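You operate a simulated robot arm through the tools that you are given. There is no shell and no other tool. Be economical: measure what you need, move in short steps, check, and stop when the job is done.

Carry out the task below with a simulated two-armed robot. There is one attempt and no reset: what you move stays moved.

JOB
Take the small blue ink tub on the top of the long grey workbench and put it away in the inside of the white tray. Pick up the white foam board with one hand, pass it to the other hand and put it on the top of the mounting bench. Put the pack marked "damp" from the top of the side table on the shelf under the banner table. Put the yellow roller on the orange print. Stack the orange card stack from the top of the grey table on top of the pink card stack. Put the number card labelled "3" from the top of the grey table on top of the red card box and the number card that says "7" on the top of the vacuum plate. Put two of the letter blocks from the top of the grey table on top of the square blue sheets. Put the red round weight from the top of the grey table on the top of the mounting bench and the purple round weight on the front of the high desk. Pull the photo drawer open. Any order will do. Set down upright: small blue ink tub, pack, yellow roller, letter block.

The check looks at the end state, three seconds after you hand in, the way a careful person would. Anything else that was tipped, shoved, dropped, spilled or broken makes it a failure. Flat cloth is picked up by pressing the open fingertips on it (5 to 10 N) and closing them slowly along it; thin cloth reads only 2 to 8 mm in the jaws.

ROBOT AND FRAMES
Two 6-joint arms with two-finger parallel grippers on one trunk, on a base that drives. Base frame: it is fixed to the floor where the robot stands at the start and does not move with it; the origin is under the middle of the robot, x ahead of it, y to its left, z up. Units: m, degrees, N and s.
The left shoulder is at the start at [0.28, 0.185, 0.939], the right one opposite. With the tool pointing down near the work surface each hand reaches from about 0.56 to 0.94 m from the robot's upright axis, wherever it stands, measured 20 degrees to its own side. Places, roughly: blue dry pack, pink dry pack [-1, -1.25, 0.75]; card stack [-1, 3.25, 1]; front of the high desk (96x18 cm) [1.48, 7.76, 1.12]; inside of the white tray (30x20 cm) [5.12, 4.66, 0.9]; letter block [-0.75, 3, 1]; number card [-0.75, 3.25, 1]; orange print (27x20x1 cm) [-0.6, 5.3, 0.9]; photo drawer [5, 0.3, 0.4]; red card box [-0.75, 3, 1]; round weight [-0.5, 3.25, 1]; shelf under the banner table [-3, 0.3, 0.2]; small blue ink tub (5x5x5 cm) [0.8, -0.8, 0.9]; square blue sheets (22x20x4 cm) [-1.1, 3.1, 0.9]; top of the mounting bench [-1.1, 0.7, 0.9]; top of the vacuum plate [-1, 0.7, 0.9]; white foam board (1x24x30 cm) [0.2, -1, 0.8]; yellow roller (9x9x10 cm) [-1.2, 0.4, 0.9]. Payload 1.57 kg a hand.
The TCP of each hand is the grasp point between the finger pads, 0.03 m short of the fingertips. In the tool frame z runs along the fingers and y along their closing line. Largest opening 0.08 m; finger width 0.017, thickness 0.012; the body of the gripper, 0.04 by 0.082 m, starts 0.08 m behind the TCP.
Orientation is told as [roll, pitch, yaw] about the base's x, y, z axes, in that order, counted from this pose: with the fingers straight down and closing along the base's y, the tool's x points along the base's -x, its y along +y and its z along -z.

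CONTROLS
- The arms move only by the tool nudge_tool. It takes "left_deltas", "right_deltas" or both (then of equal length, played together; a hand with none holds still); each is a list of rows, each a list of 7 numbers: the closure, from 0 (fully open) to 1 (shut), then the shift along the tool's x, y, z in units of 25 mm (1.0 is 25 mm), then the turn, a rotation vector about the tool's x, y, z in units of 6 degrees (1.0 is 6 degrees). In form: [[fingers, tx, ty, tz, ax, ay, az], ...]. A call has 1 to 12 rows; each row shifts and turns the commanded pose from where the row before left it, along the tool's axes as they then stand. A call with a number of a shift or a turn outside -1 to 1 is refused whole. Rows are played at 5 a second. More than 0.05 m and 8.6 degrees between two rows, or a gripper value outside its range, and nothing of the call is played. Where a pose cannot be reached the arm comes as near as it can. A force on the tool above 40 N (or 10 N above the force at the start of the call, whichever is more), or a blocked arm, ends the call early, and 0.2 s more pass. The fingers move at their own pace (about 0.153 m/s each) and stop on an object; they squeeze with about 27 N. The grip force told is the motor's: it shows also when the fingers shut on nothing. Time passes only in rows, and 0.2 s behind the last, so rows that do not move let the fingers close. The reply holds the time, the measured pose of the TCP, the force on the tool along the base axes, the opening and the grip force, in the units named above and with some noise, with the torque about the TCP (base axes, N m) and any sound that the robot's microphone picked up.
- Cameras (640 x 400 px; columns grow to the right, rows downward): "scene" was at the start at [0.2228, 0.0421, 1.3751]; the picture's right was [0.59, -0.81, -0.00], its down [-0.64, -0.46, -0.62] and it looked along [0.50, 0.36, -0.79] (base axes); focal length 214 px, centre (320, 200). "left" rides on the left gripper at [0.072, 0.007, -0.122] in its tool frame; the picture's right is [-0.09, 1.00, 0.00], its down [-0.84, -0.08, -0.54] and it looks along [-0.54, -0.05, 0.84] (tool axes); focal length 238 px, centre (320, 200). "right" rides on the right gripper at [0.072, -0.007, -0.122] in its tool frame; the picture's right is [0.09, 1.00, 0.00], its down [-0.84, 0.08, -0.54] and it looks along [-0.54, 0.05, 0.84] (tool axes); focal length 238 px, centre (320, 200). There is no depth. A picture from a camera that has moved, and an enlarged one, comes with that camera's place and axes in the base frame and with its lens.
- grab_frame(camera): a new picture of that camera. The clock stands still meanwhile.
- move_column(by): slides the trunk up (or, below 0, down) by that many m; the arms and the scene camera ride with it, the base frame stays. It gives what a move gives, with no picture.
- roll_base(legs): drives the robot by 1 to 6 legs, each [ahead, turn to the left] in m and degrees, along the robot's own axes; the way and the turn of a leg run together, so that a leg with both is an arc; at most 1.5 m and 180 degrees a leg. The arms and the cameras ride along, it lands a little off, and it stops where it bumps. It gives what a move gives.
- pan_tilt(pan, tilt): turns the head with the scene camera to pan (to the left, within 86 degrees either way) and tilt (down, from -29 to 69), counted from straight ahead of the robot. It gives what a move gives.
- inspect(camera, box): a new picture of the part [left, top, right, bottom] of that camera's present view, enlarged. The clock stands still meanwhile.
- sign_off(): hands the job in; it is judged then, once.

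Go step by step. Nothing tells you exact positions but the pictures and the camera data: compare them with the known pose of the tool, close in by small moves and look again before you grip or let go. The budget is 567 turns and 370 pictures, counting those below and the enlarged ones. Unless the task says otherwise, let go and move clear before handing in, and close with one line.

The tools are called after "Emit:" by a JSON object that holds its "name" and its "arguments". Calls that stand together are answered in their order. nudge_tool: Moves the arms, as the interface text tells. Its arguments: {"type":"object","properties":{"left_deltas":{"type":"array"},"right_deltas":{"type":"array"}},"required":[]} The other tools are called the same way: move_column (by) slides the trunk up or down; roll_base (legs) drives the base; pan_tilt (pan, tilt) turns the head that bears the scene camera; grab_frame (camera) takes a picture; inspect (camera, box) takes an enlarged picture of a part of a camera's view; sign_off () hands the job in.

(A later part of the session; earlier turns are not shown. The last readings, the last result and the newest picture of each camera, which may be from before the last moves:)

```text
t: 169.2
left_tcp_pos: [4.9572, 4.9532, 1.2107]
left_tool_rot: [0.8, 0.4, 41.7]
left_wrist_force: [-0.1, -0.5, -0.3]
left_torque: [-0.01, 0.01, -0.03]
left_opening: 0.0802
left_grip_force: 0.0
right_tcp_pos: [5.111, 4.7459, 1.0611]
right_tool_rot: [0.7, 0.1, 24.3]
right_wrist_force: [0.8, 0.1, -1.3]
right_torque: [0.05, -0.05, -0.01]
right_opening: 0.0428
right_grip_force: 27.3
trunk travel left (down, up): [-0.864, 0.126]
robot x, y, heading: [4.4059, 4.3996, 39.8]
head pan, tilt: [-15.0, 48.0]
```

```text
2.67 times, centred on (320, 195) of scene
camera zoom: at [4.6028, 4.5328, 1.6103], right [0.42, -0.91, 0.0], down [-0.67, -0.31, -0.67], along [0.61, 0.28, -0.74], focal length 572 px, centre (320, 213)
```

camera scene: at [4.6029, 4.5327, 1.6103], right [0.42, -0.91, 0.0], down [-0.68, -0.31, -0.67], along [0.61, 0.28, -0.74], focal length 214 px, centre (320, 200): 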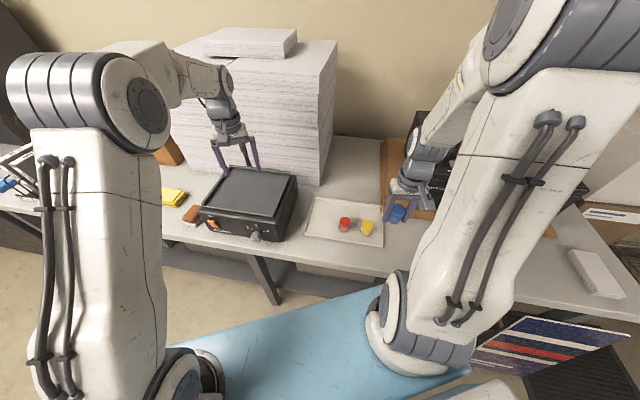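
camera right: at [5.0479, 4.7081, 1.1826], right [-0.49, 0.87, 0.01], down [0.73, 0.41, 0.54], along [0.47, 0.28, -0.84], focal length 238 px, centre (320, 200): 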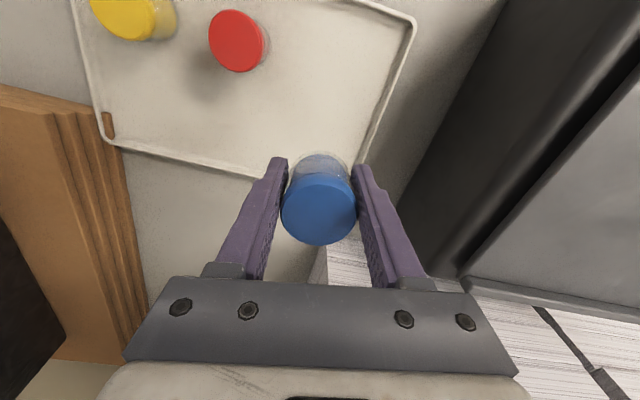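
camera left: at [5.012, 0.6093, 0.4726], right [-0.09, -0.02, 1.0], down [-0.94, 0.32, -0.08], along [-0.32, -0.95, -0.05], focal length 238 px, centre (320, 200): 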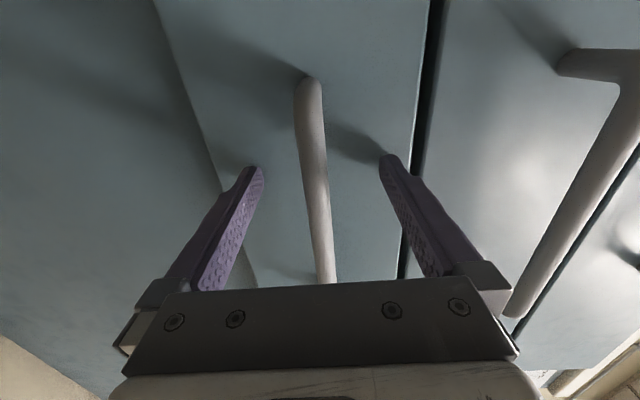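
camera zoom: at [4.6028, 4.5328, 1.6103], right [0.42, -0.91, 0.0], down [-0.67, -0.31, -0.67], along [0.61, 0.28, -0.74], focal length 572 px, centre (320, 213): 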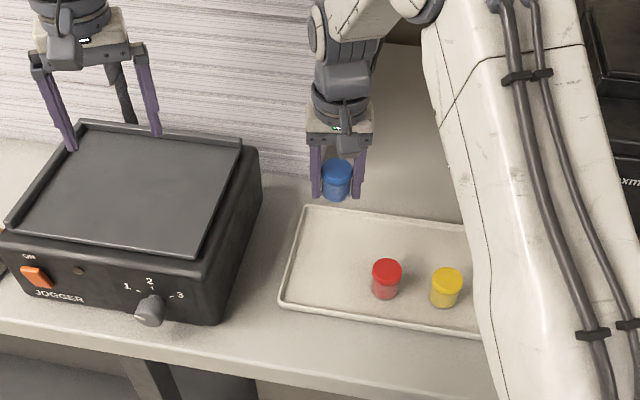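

The spot beneath the hand is in the free part of the tray. Descend, slowly near the end until contact.

Emit:
{"name": "nudge_tool", "arguments": {"right_deltas": [[1, 0, 0, 1, 0, 0, 0], [1, 0, 0, 1, 0, 0, 0], [1, 0, 0, 1, 0, 0, 0], [1, 0, 0, 1, 0, 0, 0], [1, 0, 0, 0.6, 0, 0, 0], [1, 0, 0, 0.2, 0, 0, 0]]}}

Emit:
{"name": "grab_frame", "arguments": {"camera": "right"}}

Emit:
{"name": "inspect", "arguments": {"camera": "scene", "box": [260, 150, 420, 250]}}

```text
t: 170.6
left_tcp_pos: [4.9563, 4.9534, 1.2102]
left_tool_rot: [0.8, 0.3, 41.7]
left_wrist_force: [-0.8, 0.4, 0.5]
left_torque: [0.01, 0.03, 0.01]
left_opening: 0.0799
left_grip_force: 0.0
right_tcp_pos: [5.109, 4.7468, 0.9414]
right_tool_rot: [0.7, 0.1, 24.3]
right_wrist_force: [0.2, -0.3, -0.7]
right_torque: [0.04, 0.0, 0.02]
right_opening: 0.0427
right_grip_force: 26.9
trunk travel left (down, up): [-0.864, 0.126]
robot x, y, heading: [4.4057, 4.3981, 40.0]
head pan, tilt: [-15.0, 48.0]
```

```text
323 pictures are left
camera right: at [5.0466, 4.709, 1.0623], right [-0.49, 0.87, 0.01], down [0.73, 0.41, 0.54], along [0.47, 0.28, -0.84], focal length 238 px, centre (320, 200)
```

right: 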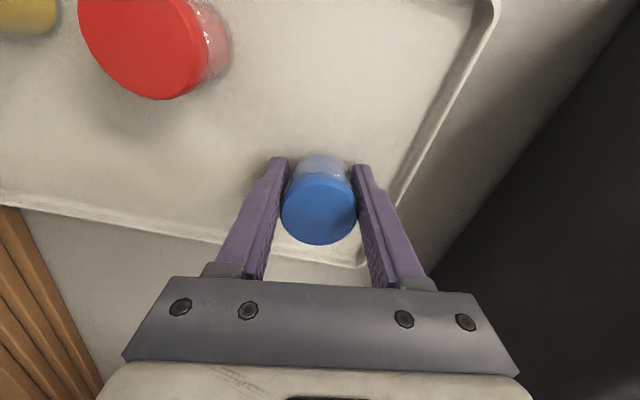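

```text
4.00 times, centred on (340, 200) of scene
camera zoom: at [4.6028, 4.5328, 1.6103], right [0.42, -0.91, 0.0], down [-0.67, -0.31, -0.67], along [0.61, 0.28, -0.74], focal length 858 px, centre (240, 200)
```

zoom: 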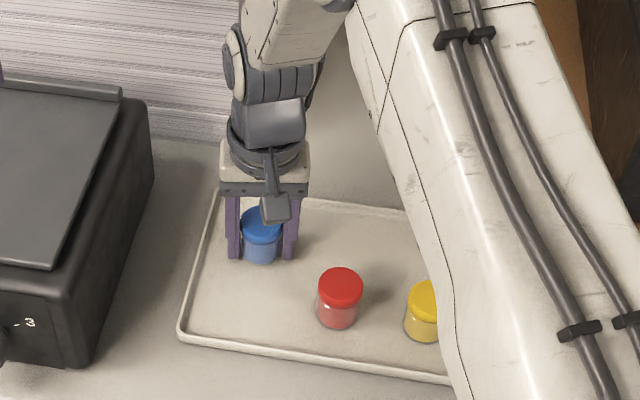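

Slight shift away from the walls and lower further.

Emit:
{"name": "nudge_tool", "arguments": {"right_deltas": [[1, 0.8, -0.2, 0, 0, 0, 0], [1, 0, 0, 0.3, 0, 0, 0], [1, 0, 0, 0.3, 0, 0, 0], [1, 0, 0, 0.3, 0, 0, 0], [1, 0, 0, 0.2, 0, 0, 0]]}}

Emit:
{"name": "nudge_tool", "arguments": {"right_deltas": [[1, 0, 0, 0.15, 0, 0, 0], [1, 0, 0, 0.15, 0, 0, 0]]}}

```text
t: 171.3
left_tcp_pos: [4.9547, 4.951, 1.2119]
left_tool_rot: [0.7, 0.1, 41.7]
left_wrist_force: [-0.5, -0.8, -0.1]
left_torque: [0.04, -0.07, -0.03]
left_opening: 0.0799
left_grip_force: 0.0
right_tcp_pos: [5.0938, 4.7339, 0.9363]
right_tool_rot: [0.7, 0.1, 24.3]
right_wrist_force: [-9.5, -5.5, 26.8]
right_torque: [-0.9, 0.05, -0.32]
right_opening: 0.0429
right_grip_force: 27.3
trunk travel left (down, up): [-0.864, 0.126]
robot x, y, heading: [4.4052, 4.4038, 39.6]
head pan, tilt: [-15.0, 48.0]
stopped in row 3 (right hand): the force on the tool passed its limit at 53 N (the readings are from after the stop); the commanded pose is now the measured one
```

```text
t: 171.7
left_tcp_pos: [4.9548, 4.9524, 1.2115]
left_tool_rot: [0.7, 0.2, 41.7]
left_wrist_force: [0.3, -0.2, -0.5]
left_torque: [0.03, 0.01, 0.03]
left_opening: 0.08
left_grip_force: 0.1
right_tcp_pos: [5.0936, 4.7344, 0.9365]
right_tool_rot: [0.8, 0.1, 24.2]
right_wrist_force: [-8.3, -3.8, 20.7]
right_torque: [-0.67, -0.08, -0.24]
right_opening: 0.0428
right_grip_force: 27.5
trunk travel left (down, up): [-0.864, 0.126]
robot x, y, heading: [4.4054, 4.398, 39.8]
head pan, tilt: [-15.0, 48.0]
stopped in row 1 (right hand): the force on the tool passed its limit at 46 N (the readings are from after the stop); the commanded pose is now the measured one
```

The tub touches the tray floor. Release with a small opening, then rise.

Emit:
{"name": "nudge_tool", "arguments": {"right_deltas": [[1, 0, 0, -0.08, 0, 0, 0], [0.38, 0, 0, 0, 0, 0, 0], [0.3, 0, 0, 0, 0, 0, 0], [0.3, 0, 0, 0, 0, 0, 0], [0.3, 0, 0, -0.4, 0, 0, 0], [0.3, 0, 0, -0.6, 0, 0, 0], [0.3, 0, 0, -1, 0, 0, 0], [0.3, 0, 0, -1, 0, 0, 0], [0.3, 0, 0, -1, 0, 0, 0], [0.3, 0, 0, -1, 0, 0, 0]]}}

Emit:
{"name": "inspect", "arguments": {"camera": "scene", "box": [260, 150, 420, 250]}}

Emit:
{"name": "grab_frame", "arguments": {"camera": "right"}}

```text
t: 173.8
left_tcp_pos: [4.9558, 4.9526, 1.2093]
left_tool_rot: [0.8, 0.4, 41.7]
left_wrist_force: [-0.1, -0.2, -0.3]
left_torque: [-0.01, 0.02, -0.02]
left_opening: 0.08
left_grip_force: 0.1
right_tcp_pos: [5.0966, 4.7336, 1.0606]
right_tool_rot: [0.6, 0.2, 24.2]
right_wrist_force: [0.1, 1.1, -0.2]
right_torque: [0.0, 0.02, 0.03]
right_opening: 0.056
right_grip_force: 0.1
trunk travel left (down, up): [-0.864, 0.126]
robot x, y, heading: [4.4046, 4.401, 39.6]
head pan, tilt: [-15.0, 48.0]
```

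```text
4.00 times, centred on (340, 200) of scene
camera zoom: at [4.6027, 4.5326, 1.6103], right [0.42, -0.91, 0.0], down [-0.68, -0.31, -0.67], along [0.61, 0.28, -0.74], focal length 858 px, centre (240, 200)
```

zoom: 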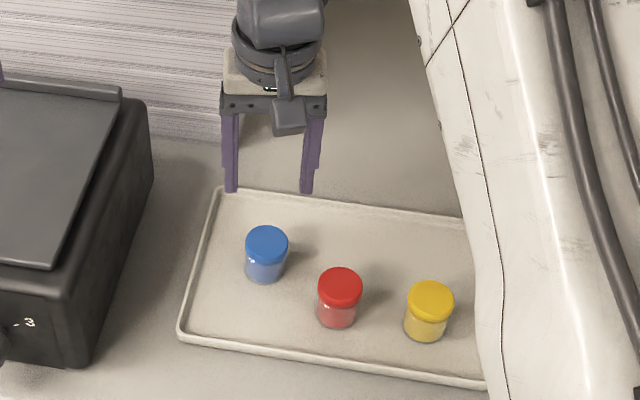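

```text
320 pictures are left
camera right: at [5.033, 4.6967, 1.1816], right [-0.49, 0.87, 0.01], down [0.74, 0.41, 0.54], along [0.47, 0.28, -0.84], focal length 238 px, centre (320, 200)
```

right: 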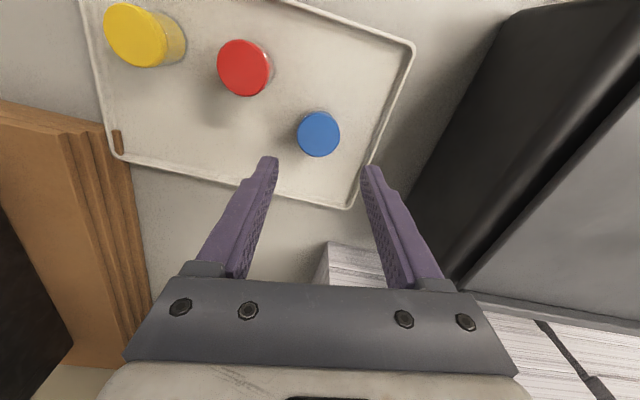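

Tub delivered upright. Retract the right hand and head around the cart's north end toward the west.

Emit:
{"name": "nudge_tool", "arguments": {"right_deltas": [[0, 1, -0.8, -0.5, 0, 0, 0], [0, 1, -0.8, -0.5, 0, 0, 0], [0, 1, -0.8, -0.5, 0, 0, 0], [0, 1, -0.8, -0.5, 0, 0, 0], [0, 1, -0.8, 0, 0, 0, 0], [0, 1, -0.8, 0, 0, 0, 0]]}}

Emit:
{"name": "roll_base", "arguments": {"legs": [[0, 64], [0.6, 0]]}}

Emit:
{"name": "pan_tilt", "arguments": {"pan": 65, "tilt": 20}}

Emit:
{"name": "grab_frame", "arguments": {"camera": "scene"}}

```text
t: 175.2
left_tcp_pos: [4.9562, 4.953, 1.2102]
left_tool_rot: [0.8, 0.2, 41.8]
left_wrist_force: [0.3, -0.7, 0.1]
left_torque: [-0.01, 0.02, -0.03]
left_opening: 0.0801
left_grip_force: 0.1
right_tcp_pos: [5.0086, 4.5602, 1.1096]
right_tool_rot: [0.7, 0.1, 24.3]
right_wrist_force: [-0.6, -0.5, -0.3]
right_torque: [-0.02, 0.0, 0.02]
right_opening: 0.08
right_grip_force: 0.1
trunk travel left (down, up): [-0.864, 0.126]
robot x, y, heading: [4.4066, 4.4036, 40.0]
head pan, tilt: [-15.0, 48.0]
```

```text
t: 176.9
left_tcp_pos: [4.747, 5.105, 1.211]
left_tool_rot: [0.7, 0.3, 60.9]
left_wrist_force: [0.1, 0.3, -0.2]
left_torque: [0.04, 0.03, 0.02]
left_opening: 0.0799
left_grip_force: 0.1
right_tcp_pos: [4.9236, 4.7509, 1.1094]
right_tool_rot: [0.6, 0.0, 43.3]
right_wrist_force: [0.1, 0.0, 0.0]
right_torque: [0.0, 0.0, -0.02]
right_opening: 0.0799
right_grip_force: 0.0
trunk travel left (down, up): [-0.864, 0.126]
robot x, y, heading: [4.409, 4.4053, 58.7]
head pan, tilt: [-15.0, 48.0]
stopped in leg 1: the robot was blocked; the commanded pose is now the measured one
```

```text
t: 178.4
left_tcp_pos: [4.7455, 5.1053, 1.2095]
left_tool_rot: [0.8, 0.4, 60.9]
left_wrist_force: [-0.2, -0.4, -0.1]
left_torque: [0.02, -0.02, 0.01]
left_opening: 0.08
left_grip_force: 0.1
right_tcp_pos: [4.924, 4.7514, 1.1097]
right_tool_rot: [0.6, 0.0, 43.3]
right_wrist_force: [-0.4, 0.0, 1.0]
right_torque: [0.0, -0.01, 0.0]
right_opening: 0.08
right_grip_force: 0.1
trunk travel left (down, up): [-0.864, 0.126]
robot x, y, heading: [4.4092, 4.3994, 58.7]
head pan, tilt: [65.0, 20.0]
```

```text
319 pictures are left
camera scene: at [4.4417, 4.6148, 1.6531], right [0.83, 0.55, 0.0], down [0.19, -0.29, -0.94], along [-0.52, 0.78, -0.34], focal length 214 px, centre (320, 200)
```

scene: 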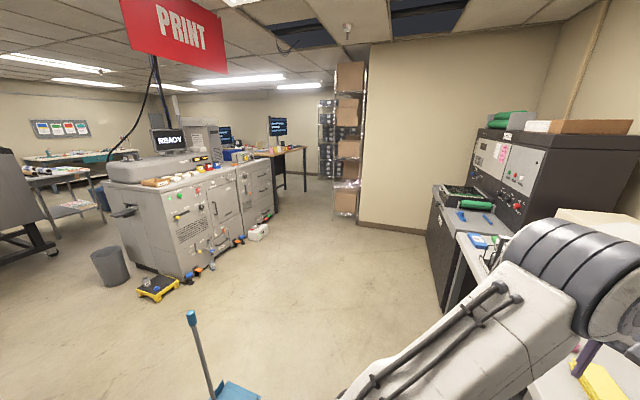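

The turn was blocked, likely by the cart at my rear-left. Look down that way.

Emit:
{"name": "pan_tilt", "arguments": {"pan": 86, "tilt": 50}}

Emit:
{"name": "grab_frame", "arguments": {"camera": "scene"}}

```text
t: 179.4
left_tcp_pos: [4.7451, 5.1046, 1.2094]
left_tool_rot: [0.8, 0.3, 60.9]
left_wrist_force: [0.7, -0.1, 0.1]
left_torque: [0.0, 0.01, 0.01]
left_opening: 0.08
left_grip_force: 0.1
right_tcp_pos: [4.9251, 4.7515, 1.1088]
right_tool_rot: [0.6, 0.2, 43.3]
right_wrist_force: [0.2, -0.4, 0.7]
right_torque: [-0.01, 0.0, 0.0]
right_opening: 0.0801
right_grip_force: 0.0
trunk travel left (down, up): [-0.864, 0.126]
robot x, y, heading: [4.4062, 4.3989, 58.6]
head pan, tilt: [85.9, 50.0]
```

```text
318 pictures are left
camera scene: at [4.4304, 4.5819, 1.6076], right [0.58, 0.81, 0.0], down [0.62, -0.44, -0.64], along [-0.52, 0.37, -0.77], focal length 214 px, centre (320, 200)
```

scene: 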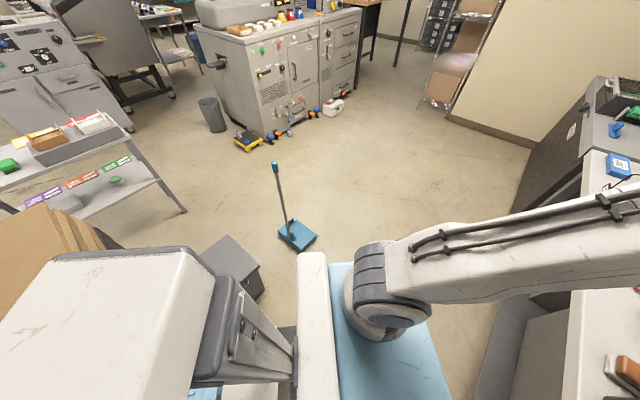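

The rear corner touched the cart. Drive forward a little away from it before turning on.

Emit:
{"name": "roll_base", "arguments": {"legs": [[0.12, 0], [0, 45]]}}

```text
t: 182.7
left_tcp_pos: [4.2078, 5.239, 1.2093]
left_tool_rot: [0.8, 0.2, 106.5]
left_wrist_force: [0.3, -0.2, 0.0]
left_torque: [0.0, -0.01, 0.02]
left_opening: 0.0801
left_grip_force: 0.1
right_tcp_pos: [4.5835, 5.1177, 1.1088]
right_tool_rot: [0.7, 0.0, 88.6]
right_wrist_force: [0.2, 0.1, 1.1]
right_torque: [0.01, 0.0, -0.01]
right_opening: 0.0799
right_grip_force: 0.1
trunk travel left (down, up): [-0.864, 0.126]
robot x, y, heading: [4.475, 4.5028, 104.0]
head pan, tilt: [85.9, 50.0]
```

Retrace south: reverse along the bench, then turn and reverse past the cart.

Emit:
{"name": "roll_base", "arguments": {"legs": [[-1.04, 0], [0, -41], [-0.8, 0], [0, 110]]}}

Emit:
{"name": "pan_tilt", "arguments": {"pan": 0, "tilt": 22}}

Emit:
{"name": "grab_frame", "arguments": {"camera": "scene"}}

```text
t: 190.7
left_tcp_pos: [4.9792, 4.1757, 1.2195]
left_tool_rot: [0.7, -0.4, 65.1]
left_wrist_force: [-1.0, 1.0, 0.0]
left_torque: [0.03, -0.02, 0.02]
left_opening: 0.08
left_grip_force: 0.1
right_tcp_pos: [5.1809, 3.8362, 1.1138]
right_tool_rot: [1.0, -0.6, 47.6]
right_wrist_force: [-0.3, 0.3, 0.6]
right_torque: [-0.04, -0.03, -0.01]
right_opening: 0.0801
right_grip_force: 0.1
trunk travel left (down, up): [-0.864, 0.126]
robot x, y, heading: [4.686, 3.4701, 65.2]
head pan, tilt: [85.9, 50.0]
stopped in leg 3: the robot was blocked; the commanded pose is now the measured one
```

```text
t: 192.3
left_tcp_pos: [4.9803, 4.1758, 1.2181]
left_tool_rot: [0.8, -0.5, 65.1]
left_wrist_force: [0.6, 0.2, 0.3]
left_torque: [-0.01, 0.01, 0.01]
left_opening: 0.08
left_grip_force: 0.1
right_tcp_pos: [5.1835, 3.8366, 1.114]
right_tool_rot: [1.0, -0.5, 47.5]
right_wrist_force: [0.7, 0.3, 0.3]
right_torque: [0.01, -0.02, -0.01]
right_opening: 0.0801
right_grip_force: 0.1
trunk travel left (down, up): [-0.864, 0.126]
robot x, y, heading: [4.6852, 3.4673, 65.4]
head pan, tilt: [0.0, 22.0]
```

```text
317 pictures are left
camera scene: at [4.7983, 3.7094, 1.6501], right [0.91, -0.42, 0.0], down [-0.16, -0.35, -0.92], along [0.39, 0.84, -0.38], focal length 214 px, centre (320, 200)
```

scene: 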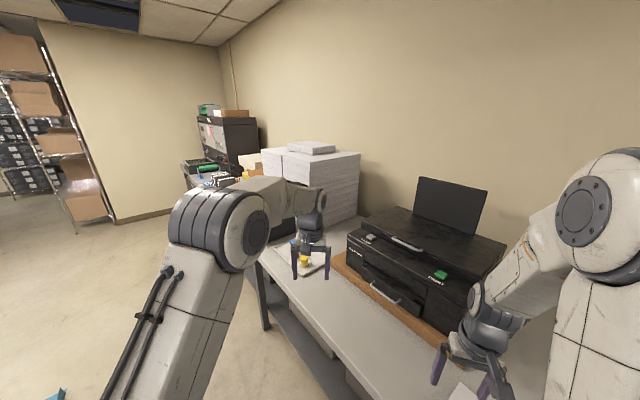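

My right rear touched the press rack leg. I shift slightly west and reverse along my original arrival line.

Emit:
{"name": "roll_base", "arguments": {"legs": [[0.05, 0], [0, 38], [0.05, 0], [0, -41], [-0.85, 0]]}}

```text
t: 193.3
left_tcp_pos: [4.9908, 4.1997, 1.2282]
left_tool_rot: [0.8, -1.3, 65.1]
left_wrist_force: [0.0, -0.2, 0.1]
left_torque: [-0.03, -0.05, 0.0]
left_opening: 0.0801
left_grip_force: 0.0
right_tcp_pos: [5.1923, 3.8625, 1.1193]
right_tool_rot: [1.1, -1.4, 47.6]
right_wrist_force: [-0.8, 0.1, 0.5]
right_torque: [0.01, -0.01, -0.01]
right_opening: 0.0801
right_grip_force: 0.0
trunk travel left (down, up): [-0.864, 0.126]
robot x, y, heading: [4.7044, 3.5096, 65.2]
head pan, tilt: [0.0, 22.0]
stopped in leg 1: the robot was blocked; the commanded pose is now the measured one
```

Blocked ahead as well and the base is tilting a bit; look down to see what's touching.

Emit:
{"name": "pan_tilt", "arguments": {"pan": -50, "tilt": 60}}

Emit:
{"name": "grab_frame", "arguments": {"camera": "scene"}}

Emit:
{"name": "pan_tilt", "arguments": {"pan": -86, "tilt": 45}}

Emit:
{"name": "grab_frame", "arguments": {"camera": "scene"}}

Emit:
{"name": "pan_tilt", "arguments": {"pan": 86, "tilt": 45}}

Emit:
{"name": "grab_frame", "arguments": {"camera": "scene"}}

```text
t: 194.5
left_tcp_pos: [4.992, 4.2001, 1.2261]
left_tool_rot: [0.7, -1.1, 64.8]
left_wrist_force: [-0.3, -1.2, -0.3]
left_torque: [0.01, -0.02, 0.01]
left_opening: 0.0802
left_grip_force: 0.0
right_tcp_pos: [5.1949, 3.8621, 1.119]
right_tool_rot: [1.2, -1.3, 47.5]
right_wrist_force: [-0.7, -0.1, -0.2]
right_torque: [0.01, -0.02, 0.01]
right_opening: 0.0799
right_grip_force: 0.0
trunk travel left (down, up): [-0.864, 0.126]
robot x, y, heading: [4.7023, 3.5057, 65.0]
head pan, tilt: [-50.0, 60.0]
```

```text
316 pictures are left
camera scene: at [4.8416, 3.6834, 1.5957], right [0.26, -0.96, 0.01], down [-0.84, -0.23, -0.5], along [0.48, 0.12, -0.87], focal length 214 px, centre (320, 200)
```

scene: 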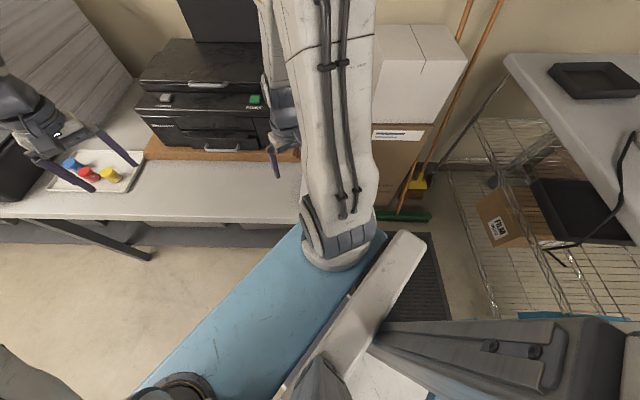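

```text
t: 195.5
left_tcp_pos: [4.9927, 4.1999, 1.2261]
left_tool_rot: [0.7, -1.2, 64.9]
left_wrist_force: [0.2, -0.2, -0.1]
left_torque: [0.01, 0.0, -0.05]
left_opening: 0.0802
left_grip_force: 0.1
right_tcp_pos: [5.1957, 3.864, 1.1193]
right_tool_rot: [1.2, -1.3, 47.5]
right_wrist_force: [0.5, 0.1, 0.1]
right_torque: [0.01, 0.03, -0.03]
right_opening: 0.0801
right_grip_force: 0.1
trunk travel left (down, up): [-0.864, 0.126]
robot x, y, heading: [4.7036, 3.5141, 65.3]
head pan, tilt: [-85.9, 45.0]
```

```text
315 pictures are left
camera scene: at [4.8533, 3.6373, 1.6155], right [-0.35, -0.94, 0.01], down [-0.66, 0.24, -0.71], along [0.66, -0.26, -0.71], focal length 214 px, centre (320, 200)
```

scene: 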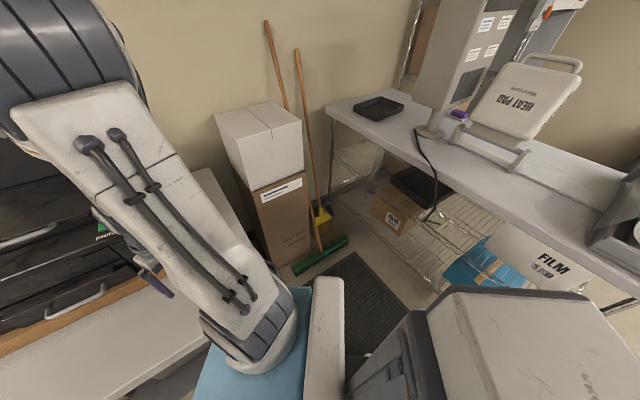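

```text
t: 198.1
left_tcp_pos: [4.9922, 4.2014, 1.2268]
left_tool_rot: [0.9, -1.1, 64.9]
left_wrist_force: [-0.4, 0.1, -0.9]
left_torque: [0.0, 0.0, -0.03]
left_opening: 0.0801
left_grip_force: 0.0
right_tcp_pos: [5.1954, 3.8626, 1.1183]
right_tool_rot: [1.1, -1.4, 47.4]
right_wrist_force: [-0.2, -0.2, 0.0]
right_torque: [-0.01, 0.0, 0.0]
right_opening: 0.0799
right_grip_force: 0.1
trunk travel left (down, up): [-0.864, 0.126]
robot x, y, heading: [4.704, 3.5105, 65.4]
head pan, tilt: [85.9, 45.0]
```

```text
314 pictures are left
camera scene: at [4.7059, 3.7054, 1.6154], right [0.48, 0.88, -0.01], down [0.62, -0.35, -0.71], along [-0.62, 0.34, -0.71], focal length 214 px, centre (320, 200)
```

scene: 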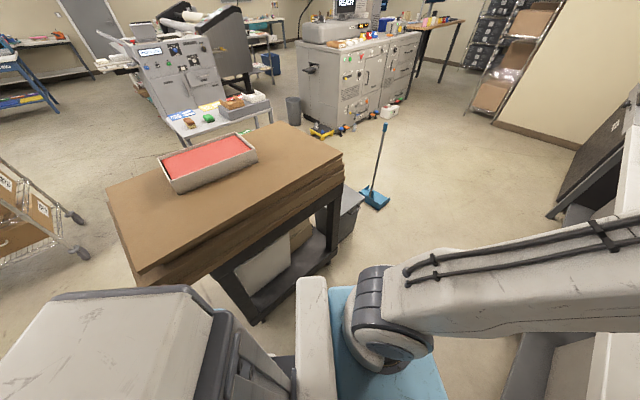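

I think the base is catching on the floor mat's edge. Try rotating left toward 104° and then moving north off it.

Emit:
{"name": "roll_base", "arguments": {"legs": [[0, 38]]}}

Emit:
{"name": "roll_base", "arguments": {"legs": [[0.5, 0]]}}

```text
t: 200.3
left_tcp_pos: [4.4991, 4.2311, 1.2261]
left_tool_rot: [0.9, -1.2, 103.5]
left_wrist_force: [0.1, 0.5, -0.4]
left_torque: [-0.03, -0.01, -0.03]
left_opening: 0.0801
left_grip_force: 0.1
right_tcp_pos: [4.8664, 4.0929, 1.1177]
right_tool_rot: [1.1, -1.3, 86.2]
right_wrist_force: [0.4, -0.4, -0.2]
right_torque: [-0.01, 0.0, -0.04]
right_opening: 0.08
right_grip_force: 0.2
trunk travel left (down, up): [-0.864, 0.126]
robot x, y, heading: [4.7031, 3.5095, 103.8]
head pan, tilt: [85.9, 45.0]
```

```text
t: 203.3
left_tcp_pos: [4.374, 4.7007, 1.2305]
left_tool_rot: [0.9, -1.6, 104.1]
left_wrist_force: [0.4, 0.5, 0.2]
left_torque: [0.0, 0.0, -0.01]
left_opening: 0.0799
left_grip_force: 0.1
right_tcp_pos: [4.7426, 4.5658, 1.1219]
right_tool_rot: [1.3, -1.7, 86.6]
right_wrist_force: [1.3, -0.1, 0.2]
right_torque: [-0.03, -0.04, -0.01]
right_opening: 0.0798
right_grip_force: 0.1
trunk travel left (down, up): [-0.864, 0.126]
robot x, y, heading: [4.5826, 3.9954, 104.7]
head pan, tilt: [85.9, 45.0]
```

The body has picked up a small tilt that persists; I want to check whether something is stuck. Look right and left rear from here.

Emit:
{"name": "pan_tilt", "arguments": {"pan": -86, "tilt": 40}}

Emit:
{"name": "grab_frame", "arguments": {"camera": "scene"}}

```text
t: 205.9
left_tcp_pos: [4.374, 4.7011, 1.2313]
left_tool_rot: [0.9, -1.6, 104.1]
left_wrist_force: [0.3, -0.1, 0.5]
left_torque: [-0.01, -0.02, 0.0]
left_opening: 0.0801
left_grip_force: 0.1
right_tcp_pos: [4.7427, 4.5685, 1.1207]
right_tool_rot: [1.3, -1.7, 86.6]
right_wrist_force: [0.1, -0.3, -0.3]
right_torque: [0.02, 0.0, 0.02]
right_opening: 0.0799
right_grip_force: 0.1
trunk travel left (down, up): [-0.864, 0.126]
robot x, y, heading: [4.5765, 3.9912, 104.3]
head pan, tilt: [-85.9, 40.0]
```

```text
313 pictures are left
camera scene: at [4.6238, 4.1721, 1.6217], right [0.32, -0.95, 0.0], down [-0.61, -0.2, -0.77], along [0.73, 0.24, -0.64], focal length 214 px, centre (320, 200)
```

scene: 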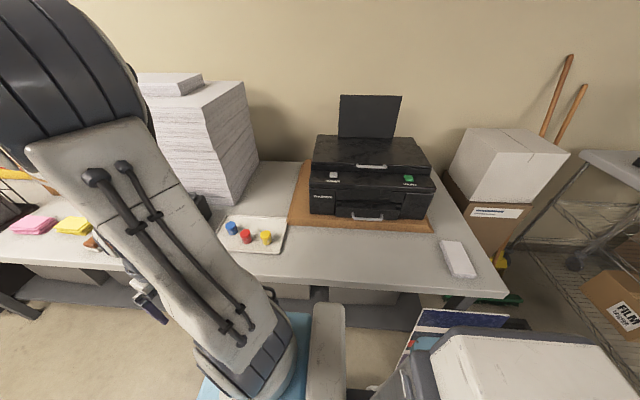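

Nothing stuck visibly. I'll take the open route: north, then west around the dustpan.

Emit:
{"name": "roll_base", "arguments": {"legs": [[1.4, 0], [0, 50]]}}

Emit:
{"name": "pan_tilt", "arguments": {"pan": 20, "tilt": 25}}

Emit:
{"name": "grab_frame", "arguments": {"camera": "scene"}}

```text
t: 215.3
left_tcp_pos: [3.5346, 5.6773, 1.2306]
left_tool_rot: [0.9, -1.5, 154.4]
left_wrist_force: [0.4, 0.1, 0.2]
left_torque: [0.0, 0.03, 0.0]
left_opening: 0.08
left_grip_force: 0.1
right_tcp_pos: [3.8742, 5.8746, 1.1207]
right_tool_rot: [1.3, -1.7, 136.9]
right_wrist_force: [-0.3, -0.1, -0.2]
right_torque: [0.02, 0.01, 0.01]
right_opening: 0.08
right_grip_force: 0.1
trunk travel left (down, up): [-0.864, 0.126]
robot x, y, heading: [4.2133, 5.3851, 154.6]
head pan, tilt: [-85.9, 40.0]
```

```text
t: 217.1
left_tcp_pos: [3.5356, 5.6774, 1.23]
left_tool_rot: [0.9, -1.6, 154.2]
left_wrist_force: [0.4, 1.0, 0.3]
left_torque: [0.06, -0.01, -0.02]
left_opening: 0.08
left_grip_force: 0.1
right_tcp_pos: [3.875, 5.8744, 1.1195]
right_tool_rot: [1.3, -1.7, 136.9]
right_wrist_force: [0.6, -0.2, -0.2]
right_torque: [0.03, -0.01, -0.01]
right_opening: 0.0803
right_grip_force: 0.0
trunk travel left (down, up): [-0.864, 0.126]
robot x, y, heading: [4.2114, 5.3849, 154.7]
head pan, tilt: [20.0, 25.0]
```

```text
312 pictures are left
camera scene: at [3.9778, 5.4584, 1.6451], right [0.09, 1.0, 0.0], down [0.42, -0.04, -0.91], along [-0.9, 0.08, -0.42], focal length 214 px, centre (320, 200)
```

scene: 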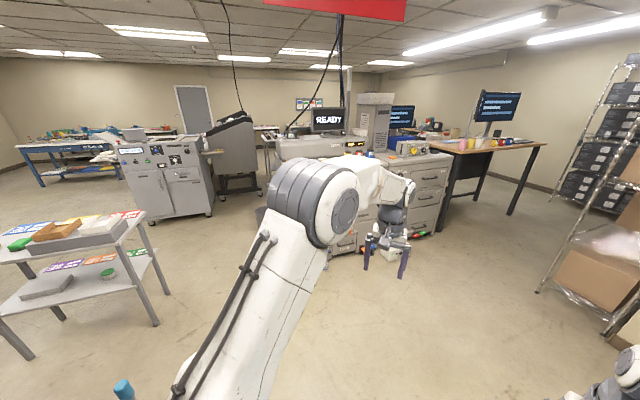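

I see the layout: small table to the left, print counter ahead, high desk (wooden) to the right with monitors. I'll go west past the dustpan, then southwest between small table and counter.

Emit:
{"name": "roll_base", "arguments": {"legs": [[0, 20], [1.15, 0], [0, 47], [1.5, 0], [0.2, 0]]}}

Emit:
{"name": "pan_tilt", "arguments": {"pan": 15, "tilt": 25}}

Emit:
{"name": "grab_frame", "arguments": {"camera": "scene"}}

```text
t: 229.2
left_tcp_pos: [2.1316, 4.6422, 1.2291]
left_tool_rot: [0.9, -1.4, -141.0]
left_wrist_force: [0.9, -0.9, 0.9]
left_torque: [-0.01, 0.05, -0.01]
left_opening: 0.0799
left_grip_force: 0.1
right_tcp_pos: [2.096, 5.0323, 1.1207]
right_tool_rot: [1.4, -1.7, -158.5]
right_wrist_force: [-0.6, 0.0, -0.1]
right_torque: [0.07, 0.05, -0.05]
right_opening: 0.0802
right_grip_force: 0.1
trunk travel left (down, up): [-0.864, 0.126]
robot x, y, heading: [2.6877, 5.1258, -140.7]
head pan, tilt: [20.0, 25.0]
stopped in leg 4: the robot was blocked; the commanded pose is now the measured one
```

```text
t: 229.9
left_tcp_pos: [2.131, 4.642, 1.228]
left_tool_rot: [0.9, -1.4, -141.0]
left_wrist_force: [-0.2, -0.4, -0.9]
left_torque: [-0.01, -0.02, 0.01]
left_opening: 0.0802
left_grip_force: 0.0
right_tcp_pos: [2.0975, 5.0322, 1.1193]
right_tool_rot: [1.3, -1.7, -158.4]
right_wrist_force: [0.7, 0.3, -0.3]
right_torque: [0.02, -0.01, -0.03]
right_opening: 0.08
right_grip_force: 0.1
trunk travel left (down, up): [-0.864, 0.126]
robot x, y, heading: [2.6899, 5.12, -140.8]
head pan, tilt: [15.0, 25.0]
```

```text
311 pictures are left
camera scene: at [2.5153, 4.9447, 1.6451], right [-0.81, 0.58, 0.0], down [0.25, 0.34, -0.91], along [-0.53, -0.74, -0.42], focal length 214 px, centre (320, 200)
```

scene: 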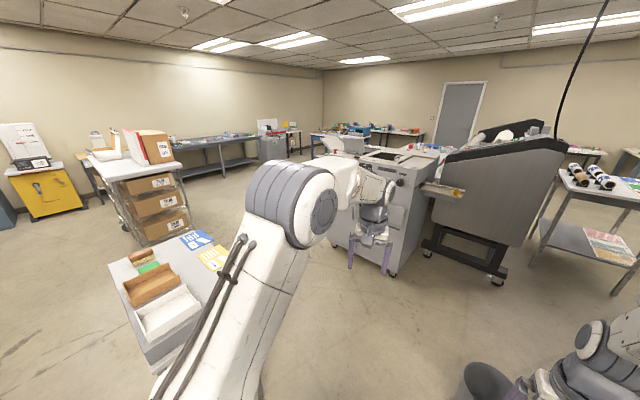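

Blocked again. Look to the right side to see what's touching.

Emit:
{"name": "pan_tilt", "arguments": {"pan": -45, "tilt": 50}}

Emit:
{"name": "grab_frame", "arguments": {"camera": "scene"}}

Emit:
{"name": "pan_tilt", "arguments": {"pan": 60, "tilt": 60}}

Emit:
{"name": "grab_frame", "arguments": {"camera": "scene"}}

```text
t: 231.2
left_tcp_pos: [2.1312, 4.641, 1.2289]
left_tool_rot: [1.0, -1.5, -141.0]
left_wrist_force: [0.3, 0.4, 0.0]
left_torque: [0.03, -0.02, 0.0]
left_opening: 0.0799
left_grip_force: 0.1
right_tcp_pos: [2.0971, 5.0315, 1.1198]
right_tool_rot: [1.3, -1.7, -158.5]
right_wrist_force: [0.2, 0.7, 0.0]
right_torque: [0.0, -0.01, -0.03]
right_opening: 0.0801
right_grip_force: 0.2
trunk travel left (down, up): [-0.864, 0.126]
robot x, y, heading: [2.6896, 5.1223, -140.7]
head pan, tilt: [-45.0, 50.0]
```

```text
310 pictures are left
camera scene: at [2.4922, 5.0272, 1.6076], right [0.1, 1.0, 0.0], down [0.76, -0.07, -0.64], along [-0.64, 0.06, -0.77], focal length 214 px, centre (320, 200)
```

scene: 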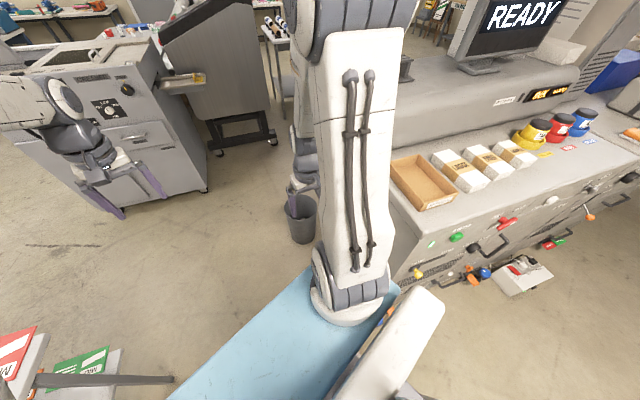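

```text
t: 233.0
left_tcp_pos: [2.1317, 4.6419, 1.229]
left_tool_rot: [1.0, -1.5, -141.0]
left_wrist_force: [0.3, -0.9, -0.3]
left_torque: [0.0, 0.03, -0.02]
left_opening: 0.0801
left_grip_force: 0.0
right_tcp_pos: [2.0984, 5.032, 1.1214]
right_tool_rot: [1.3, -1.7, -158.4]
right_wrist_force: [0.1, -0.2, -1.2]
right_torque: [0.0, 0.0, 0.0]
right_opening: 0.0798
right_grip_force: 0.1
trunk travel left (down, up): [-0.864, 0.126]
robot x, y, heading: [2.6932, 5.1222, -140.8]
head pan, tilt: [60.0, 60.0]
```

```text
309 pictures are left
camera scene: at [2.5796, 4.9539, 1.595], right [-0.99, -0.16, 0.0], down [-0.14, 0.85, -0.5], along [0.08, -0.49, -0.87], focal length 214 px, centre (320, 200)
```

scene: 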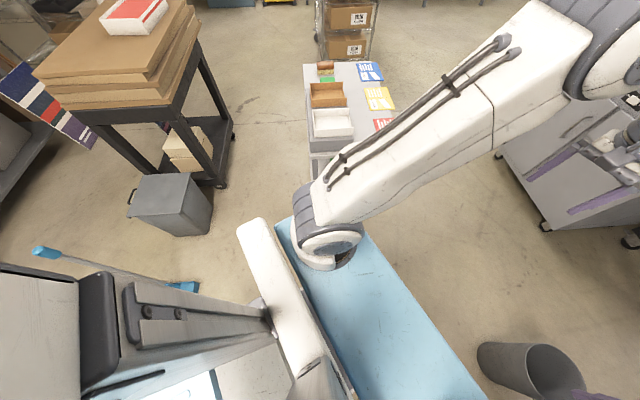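

Nothing evident is in contact. Try a short forward move again.

Emit:
{"name": "roll_base", "arguments": {"legs": [[0.2, 0]]}}

```text
t: 233.8
left_tcp_pos: [2.1278, 4.6398, 1.2292]
left_tool_rot: [1.0, -1.5, -141.2]
left_wrist_force: [0.2, -0.4, -0.3]
left_torque: [0.02, 0.01, -0.01]
left_opening: 0.0801
left_grip_force: 0.1
right_tcp_pos: [2.0931, 5.0312, 1.1197]
right_tool_rot: [1.4, -1.7, -158.6]
right_wrist_force: [-0.8, 0.1, -0.8]
right_torque: [-0.01, 0.01, 0.01]
right_opening: 0.0798
right_grip_force: 0.1
trunk travel left (down, up): [-0.864, 0.126]
robot x, y, heading: [2.6872, 5.1196, -141.0]
head pan, tilt: [60.0, 60.0]
stopped in leg 1: the robot was blocked; the commanded pose is now the measured one
```

Emit:
{"name": "grab_frame", "arguments": {"camera": "right"}}

Emit:
{"name": "grab_frame", "arguments": {"camera": "left"}}

Emit:
{"name": "pan_tilt", "arguments": {"pan": -80, "tilt": 50}}

Emit:
{"name": "grab_frame", "arguments": {"camera": "scene"}}

```text
308 pictures are left
camera right: at [2.1601, 5.0663, 1.2389], right [0.45, -0.89, 0.02], down [-0.74, -0.36, 0.57], along [-0.5, -0.27, -0.82], focal length 238 px, centre (320, 200)
```

right: 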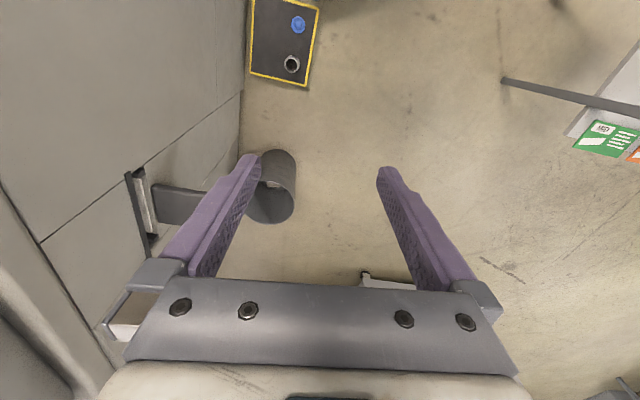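

```text
307 pictures are left
camera left: at [2.1885, 4.6842, 1.3488], right [0.55, -0.83, 0.02], down [-0.7, -0.45, 0.56], along [-0.46, -0.32, -0.83], focal length 238 px, centre (320, 200)
```

left: 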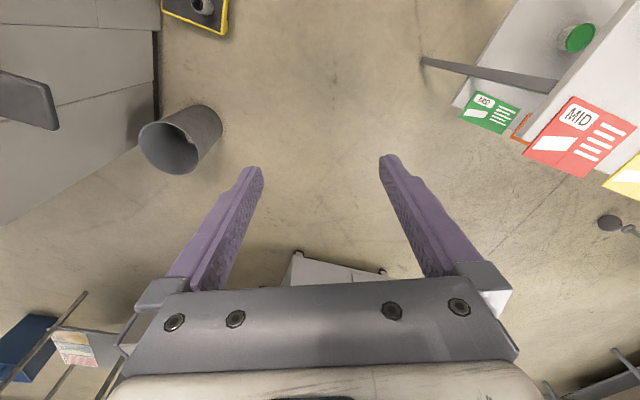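

```text
t: 236.0
left_tcp_pos: [2.1275, 4.6398, 1.2286]
left_tool_rot: [1.0, -1.5, -141.2]
left_wrist_force: [0.1, 0.6, 0.1]
left_torque: [-0.02, 0.01, -0.03]
left_opening: 0.08
left_grip_force: 0.1
right_tcp_pos: [2.0943, 5.0297, 1.1201]
right_tool_rot: [1.3, -1.7, -158.5]
right_wrist_force: [1.0, 0.0, 0.5]
right_torque: [0.02, -0.02, 0.0]
right_opening: 0.08
right_grip_force: 0.1
trunk travel left (down, up): [-0.864, 0.126]
robot x, y, heading: [2.6869, 5.1204, -140.7]
head pan, tilt: [-80.0, 50.0]
```

```text
306 pictures are left
camera scene: at [2.5083, 5.066, 1.6076], right [0.65, 0.76, 0.0], down [0.58, -0.5, -0.64], along [-0.49, 0.42, -0.77], focal length 214 px, centre (320, 200)
```

scene: 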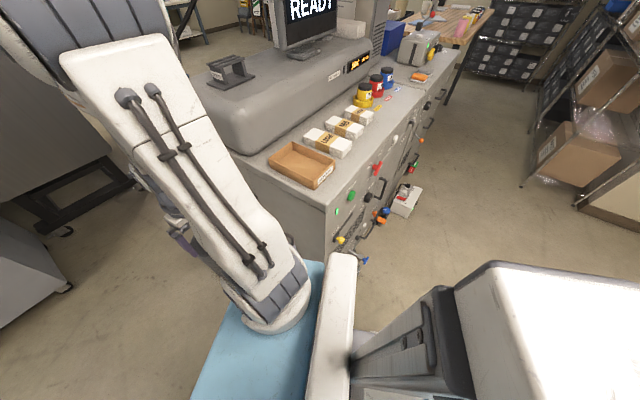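

A floor item (yellow-edged dolly) lies at about (2.1,5.17), which my front-right corner met. Back off and pass further left.

Emit:
{"name": "roll_base", "arguments": {"legs": [[-0.35, 0], [0, 28], [0.52, 0], [0, -47], [0.9, 0]]}}

Emit:
{"name": "pan_tilt", "arguments": {"pan": 15, "tilt": 40}}

Emit:
{"name": "grab_frame", "arguments": {"camera": "scene"}}

```text
t: 248.8
left_tcp_pos: [1.2319, 4.2582, 1.2283]
left_tool_rot: [1.0, -1.5, -159.1]
left_wrist_force: [-0.8, 0.2, 0.4]
left_torque: [0.0, 0.03, 0.01]
left_opening: 0.0799
left_grip_force: 0.1
right_tcp_pos: [1.3214, 4.6404, 1.1197]
right_tool_rot: [1.3, -1.7, -176.5]
right_wrist_force: [0.6, 0.0, -0.5]
right_torque: [-0.01, 0.0, 0.0]
right_opening: 0.0801
right_grip_force: 0.0
trunk travel left (down, up): [-0.864, 0.126]
robot x, y, heading: [1.9112, 4.5446, -159.0]
head pan, tilt: [-80.0, 50.0]
```

```text
t: 250.5
left_tcp_pos: [1.2338, 4.2577, 1.2283]
left_tool_rot: [1.0, -1.5, -159.1]
left_wrist_force: [0.0, 0.5, -0.2]
left_torque: [-0.01, 0.01, -0.01]
left_opening: 0.08
left_grip_force: 0.1
right_tcp_pos: [1.3211, 4.6416, 1.1199]
right_tool_rot: [1.4, -1.7, -176.5]
right_wrist_force: [0.3, -0.2, -0.4]
right_torque: [0.0, -0.01, -0.03]
right_opening: 0.08
right_grip_force: 0.0
trunk travel left (down, up): [-0.864, 0.126]
robot x, y, heading: [1.9129, 4.543, -159.0]
head pan, tilt: [15.0, 40.0]
```

```text
305 pictures are left
camera scene: at [1.6977, 4.4322, 1.6217], right [-0.59, 0.81, 0.0], down [0.52, 0.38, -0.77], along [-0.62, -0.45, -0.64], focal length 214 px, centre (320, 200)
```

scene: 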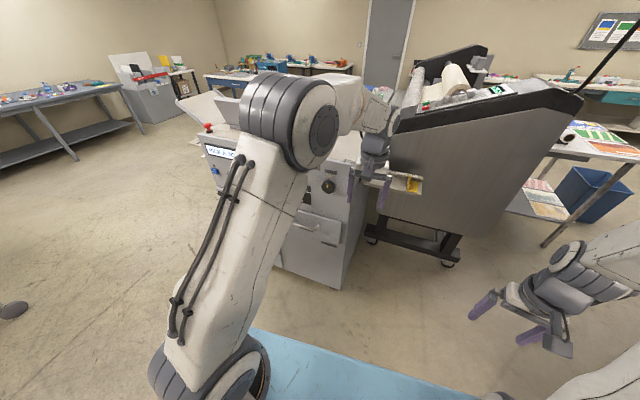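

Clear. Now south along x≈1.6, then west in front of the grey table.

Emit:
{"name": "roll_base", "arguments": {"legs": [[0, 56], [1.5, 0], [0.75, 0], [0, -62]]}}

Emit:
{"name": "pan_tilt", "arguments": {"pan": -20, "tilt": 22}}

Emit:
{"name": "grab_frame", "arguments": {"camera": "scene"}}

```text
t: 266.9
left_tcp_pos: [0.6391, 2.1419, 1.228]
left_tool_rot: [1.0, -1.5, -166.8]
left_wrist_force: [0.6, -0.7, -0.5]
left_torque: [-0.02, 0.02, -0.02]
left_opening: 0.0799
left_grip_force: 0.0
right_tcp_pos: [0.7791, 2.5099, 1.1203]
right_tool_rot: [1.3, -1.7, 175.8]
right_wrist_force: [-0.7, 0.6, -0.1]
right_torque: [-0.02, -0.04, -0.02]
right_opening: 0.0798
right_grip_force: 0.0
trunk travel left (down, up): [-0.864, 0.126]
robot x, y, heading: [1.354, 2.336, -166.9]
head pan, tilt: [15.0, 40.0]
```

```text
t: 267.9
left_tcp_pos: [0.6407, 2.1424, 1.2271]
left_tool_rot: [1.0, -1.5, -166.8]
left_wrist_force: [-0.2, 0.7, 0.0]
left_torque: [0.0, 0.0, -0.04]
left_opening: 0.0798
left_grip_force: 0.1
right_tcp_pos: [0.7799, 2.5092, 1.1202]
right_tool_rot: [1.3, -1.7, 175.7]
right_wrist_force: [-0.1, 0.3, 0.3]
right_torque: [-0.02, 0.04, -0.04]
right_opening: 0.0803
right_grip_force: 0.1
trunk travel left (down, up): [-0.864, 0.126]
robot x, y, heading: [1.3541, 2.3318, -166.7]
head pan, tilt: [-20.0, 22.0]
```

```text
304 pictures are left
camera scene: at [1.1073, 2.3033, 1.6499], right [0.11, 0.99, 0.0], down [0.37, -0.04, -0.93], along [-0.92, 0.11, -0.38], focal length 214 px, centre (320, 200)
```

scene: 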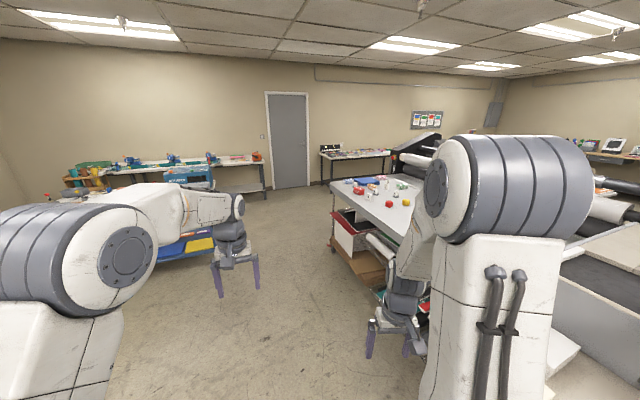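

The grey table with weights and cards is ahead-right. Drive along its front.

Emit:
{"name": "roll_base", "arguments": {"legs": [[1.5, 0], [0.3, 0], [0, -90]]}}

Emit:
{"name": "pan_tilt", "arguments": {"pan": 0, "tilt": 48}}

Emit:
{"name": "grab_frame", "arguments": {"camera": "scene"}}

```text
t: 280.8
left_tcp_pos: [-0.5542, 2.647, 1.229]
left_tool_rot: [1.0, -1.5, 101.0]
left_wrist_force: [0.4, -0.6, -0.5]
left_torque: [-0.05, -0.01, -0.01]
left_opening: 0.0801
left_grip_force: 0.0
right_tcp_pos: [-0.1929, 2.4927, 1.1203]
right_tool_rot: [1.3, -1.7, 83.5]
right_wrist_force: [-0.1, -0.3, -0.2]
right_torque: [0.03, 0.0, 0.01]
right_opening: 0.0801
right_grip_force: 0.0
trunk travel left (down, up): [-0.864, 0.126]
robot x, y, heading: [-0.3946, 1.9266, 101.0]
head pan, tilt: [-20.0, 22.0]
```

```text
t: 281.7
left_tcp_pos: [-0.5551, 2.6451, 1.2284]
left_tool_rot: [1.0, -1.5, 100.9]
left_wrist_force: [0.2, 1.7, -0.3]
left_torque: [-0.03, 0.03, 0.0]
left_opening: 0.0797
left_grip_force: 0.1
right_tcp_pos: [-0.1925, 2.4926, 1.1197]
right_tool_rot: [1.3, -1.7, 83.5]
right_wrist_force: [-0.4, 0.0, 0.4]
right_torque: [0.01, -0.02, 0.01]
right_opening: 0.0799
right_grip_force: 0.1
trunk travel left (down, up): [-0.864, 0.126]
robot x, y, heading: [-0.392, 1.9264, 101.0]
head pan, tilt: [0.0, 48.0]
```

```text
303 pictures are left
camera scene: at [-0.4369, 2.1588, 1.6104], right [0.98, 0.19, 0.0], down [0.14, -0.73, -0.67], along [-0.13, 0.66, -0.74], focal length 214 px, centre (320, 200)
```

scene: 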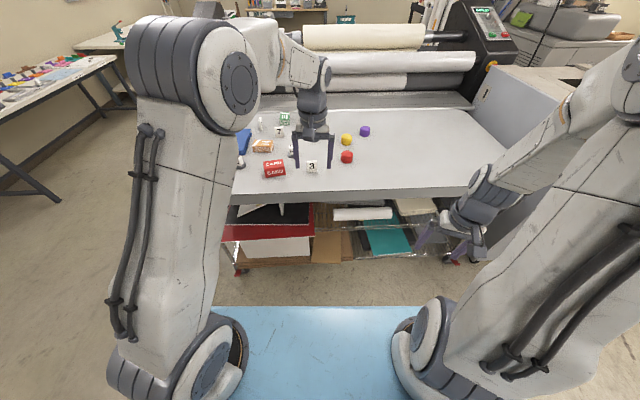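

The items are in view. Zoom in.

Emit:
{"name": "inspect", "arguments": {"camera": "scene", "box": [220, 95, 400, 205]}}

Emit:
{"name": "grab_frame", "arguments": {"camera": "left"}}

```text
3.56 times, centred on (310, 150) of scene
camera zoom: at [-0.4369, 2.1588, 1.6104], right [0.98, 0.19, 0.0], down [0.14, -0.73, -0.67], along [-0.13, 0.66, -0.74], focal length 763 px, centre (356, 378)
```

zoom: 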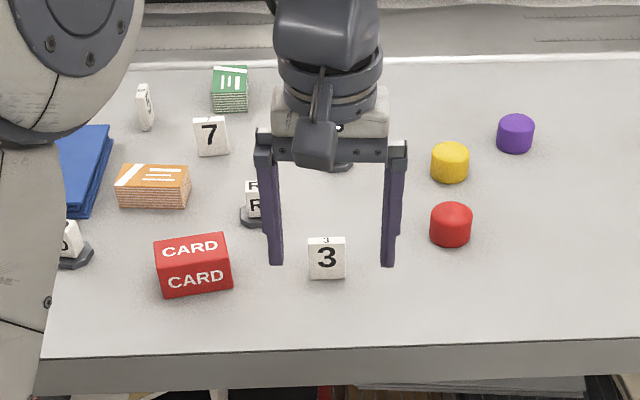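

```text
301 pictures are left
camera left: at [-0.5449, 2.5736, 1.3489], right [-0.99, -0.1, 0.02], down [-0.07, 0.82, 0.56], along [-0.07, 0.56, -0.83], focal length 238 px, centre (320, 200)
```

left: 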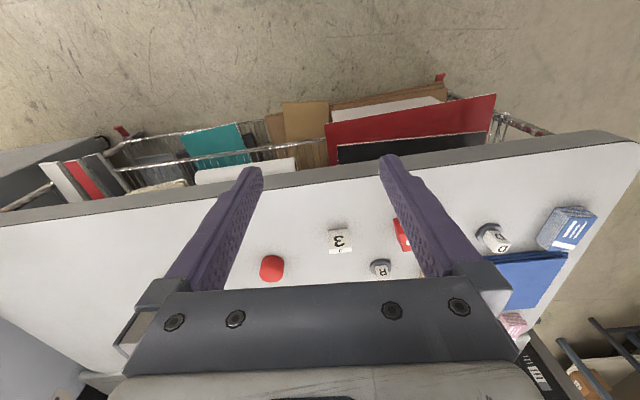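

I have approximate positions: red weight (-0.48,3.01), purple (-0.40,3.28), "3" (-0.62,2.92), card box (-0.79,2.87), "7" (-0.87,3.18), orange (-0.9,3.03), R block (-0.76,3.03), blue sheets (-1.1,3.1), pink (-1.19,3.2). First move closer to the south edge.

Emit:
{"name": "roll_base", "arguments": {"legs": [[0, 27], [0.4, 0], [0, -25]]}}

Emit:
{"name": "grab_frame", "arguments": {"camera": "left"}}

Emit:
{"name": "grab_frame", "arguments": {"camera": "scene"}}

```text
t: 286.9
left_tcp_pos: [-0.8437, 2.9524, 1.2293]
left_tool_rot: [1.0, -1.5, 103.9]
left_wrist_force: [0.5, -0.3, -1.0]
left_torque: [0.01, 0.03, -0.02]
left_opening: 0.0801
left_grip_force: 0.1
right_tcp_pos: [-0.4745, 2.819, 1.121]
right_tool_rot: [1.3, -1.7, 86.5]
right_wrist_force: [-0.6, -0.1, 0.2]
right_torque: [0.01, 0.02, -0.01]
right_opening: 0.08
right_grip_force: 0.0
trunk travel left (down, up): [-0.864, 0.126]
robot x, y, heading: [-0.6442, 2.2419, 104.1]
head pan, tilt: [0.0, 48.0]
```

```text
300 pictures are left
camera left: at [-0.83, 2.8795, 1.3489], right [-0.99, -0.15, 0.02], down [-0.11, 0.82, 0.56], along [-0.1, 0.55, -0.83], focal length 238 px, centre (320, 200)
```

left: 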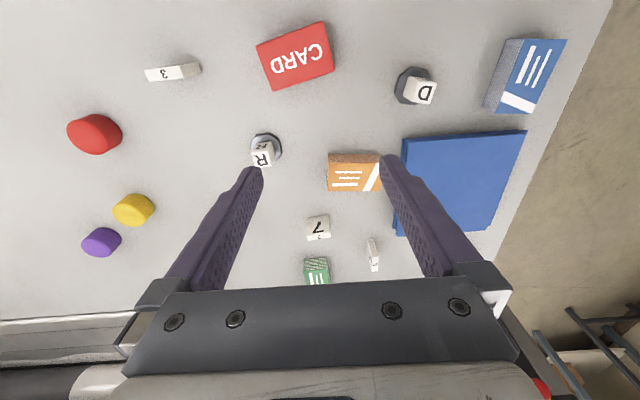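

```text
299 pictures are left
camera scene: at [-0.7006, 2.4709, 1.6103], right [0.97, 0.24, 0.0], down [0.18, -0.72, -0.67], along [-0.16, 0.65, -0.74], focal length 214 px, centre (320, 200)
```

scene: 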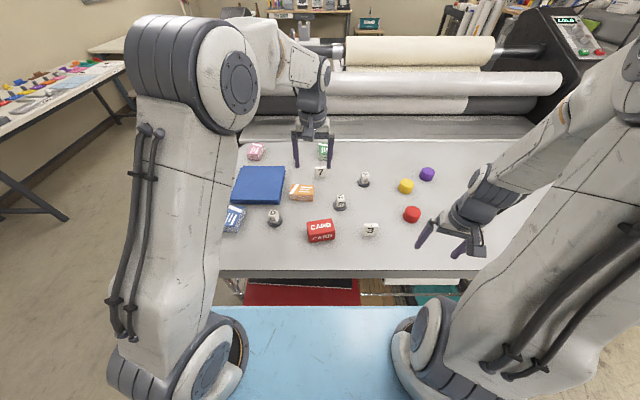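

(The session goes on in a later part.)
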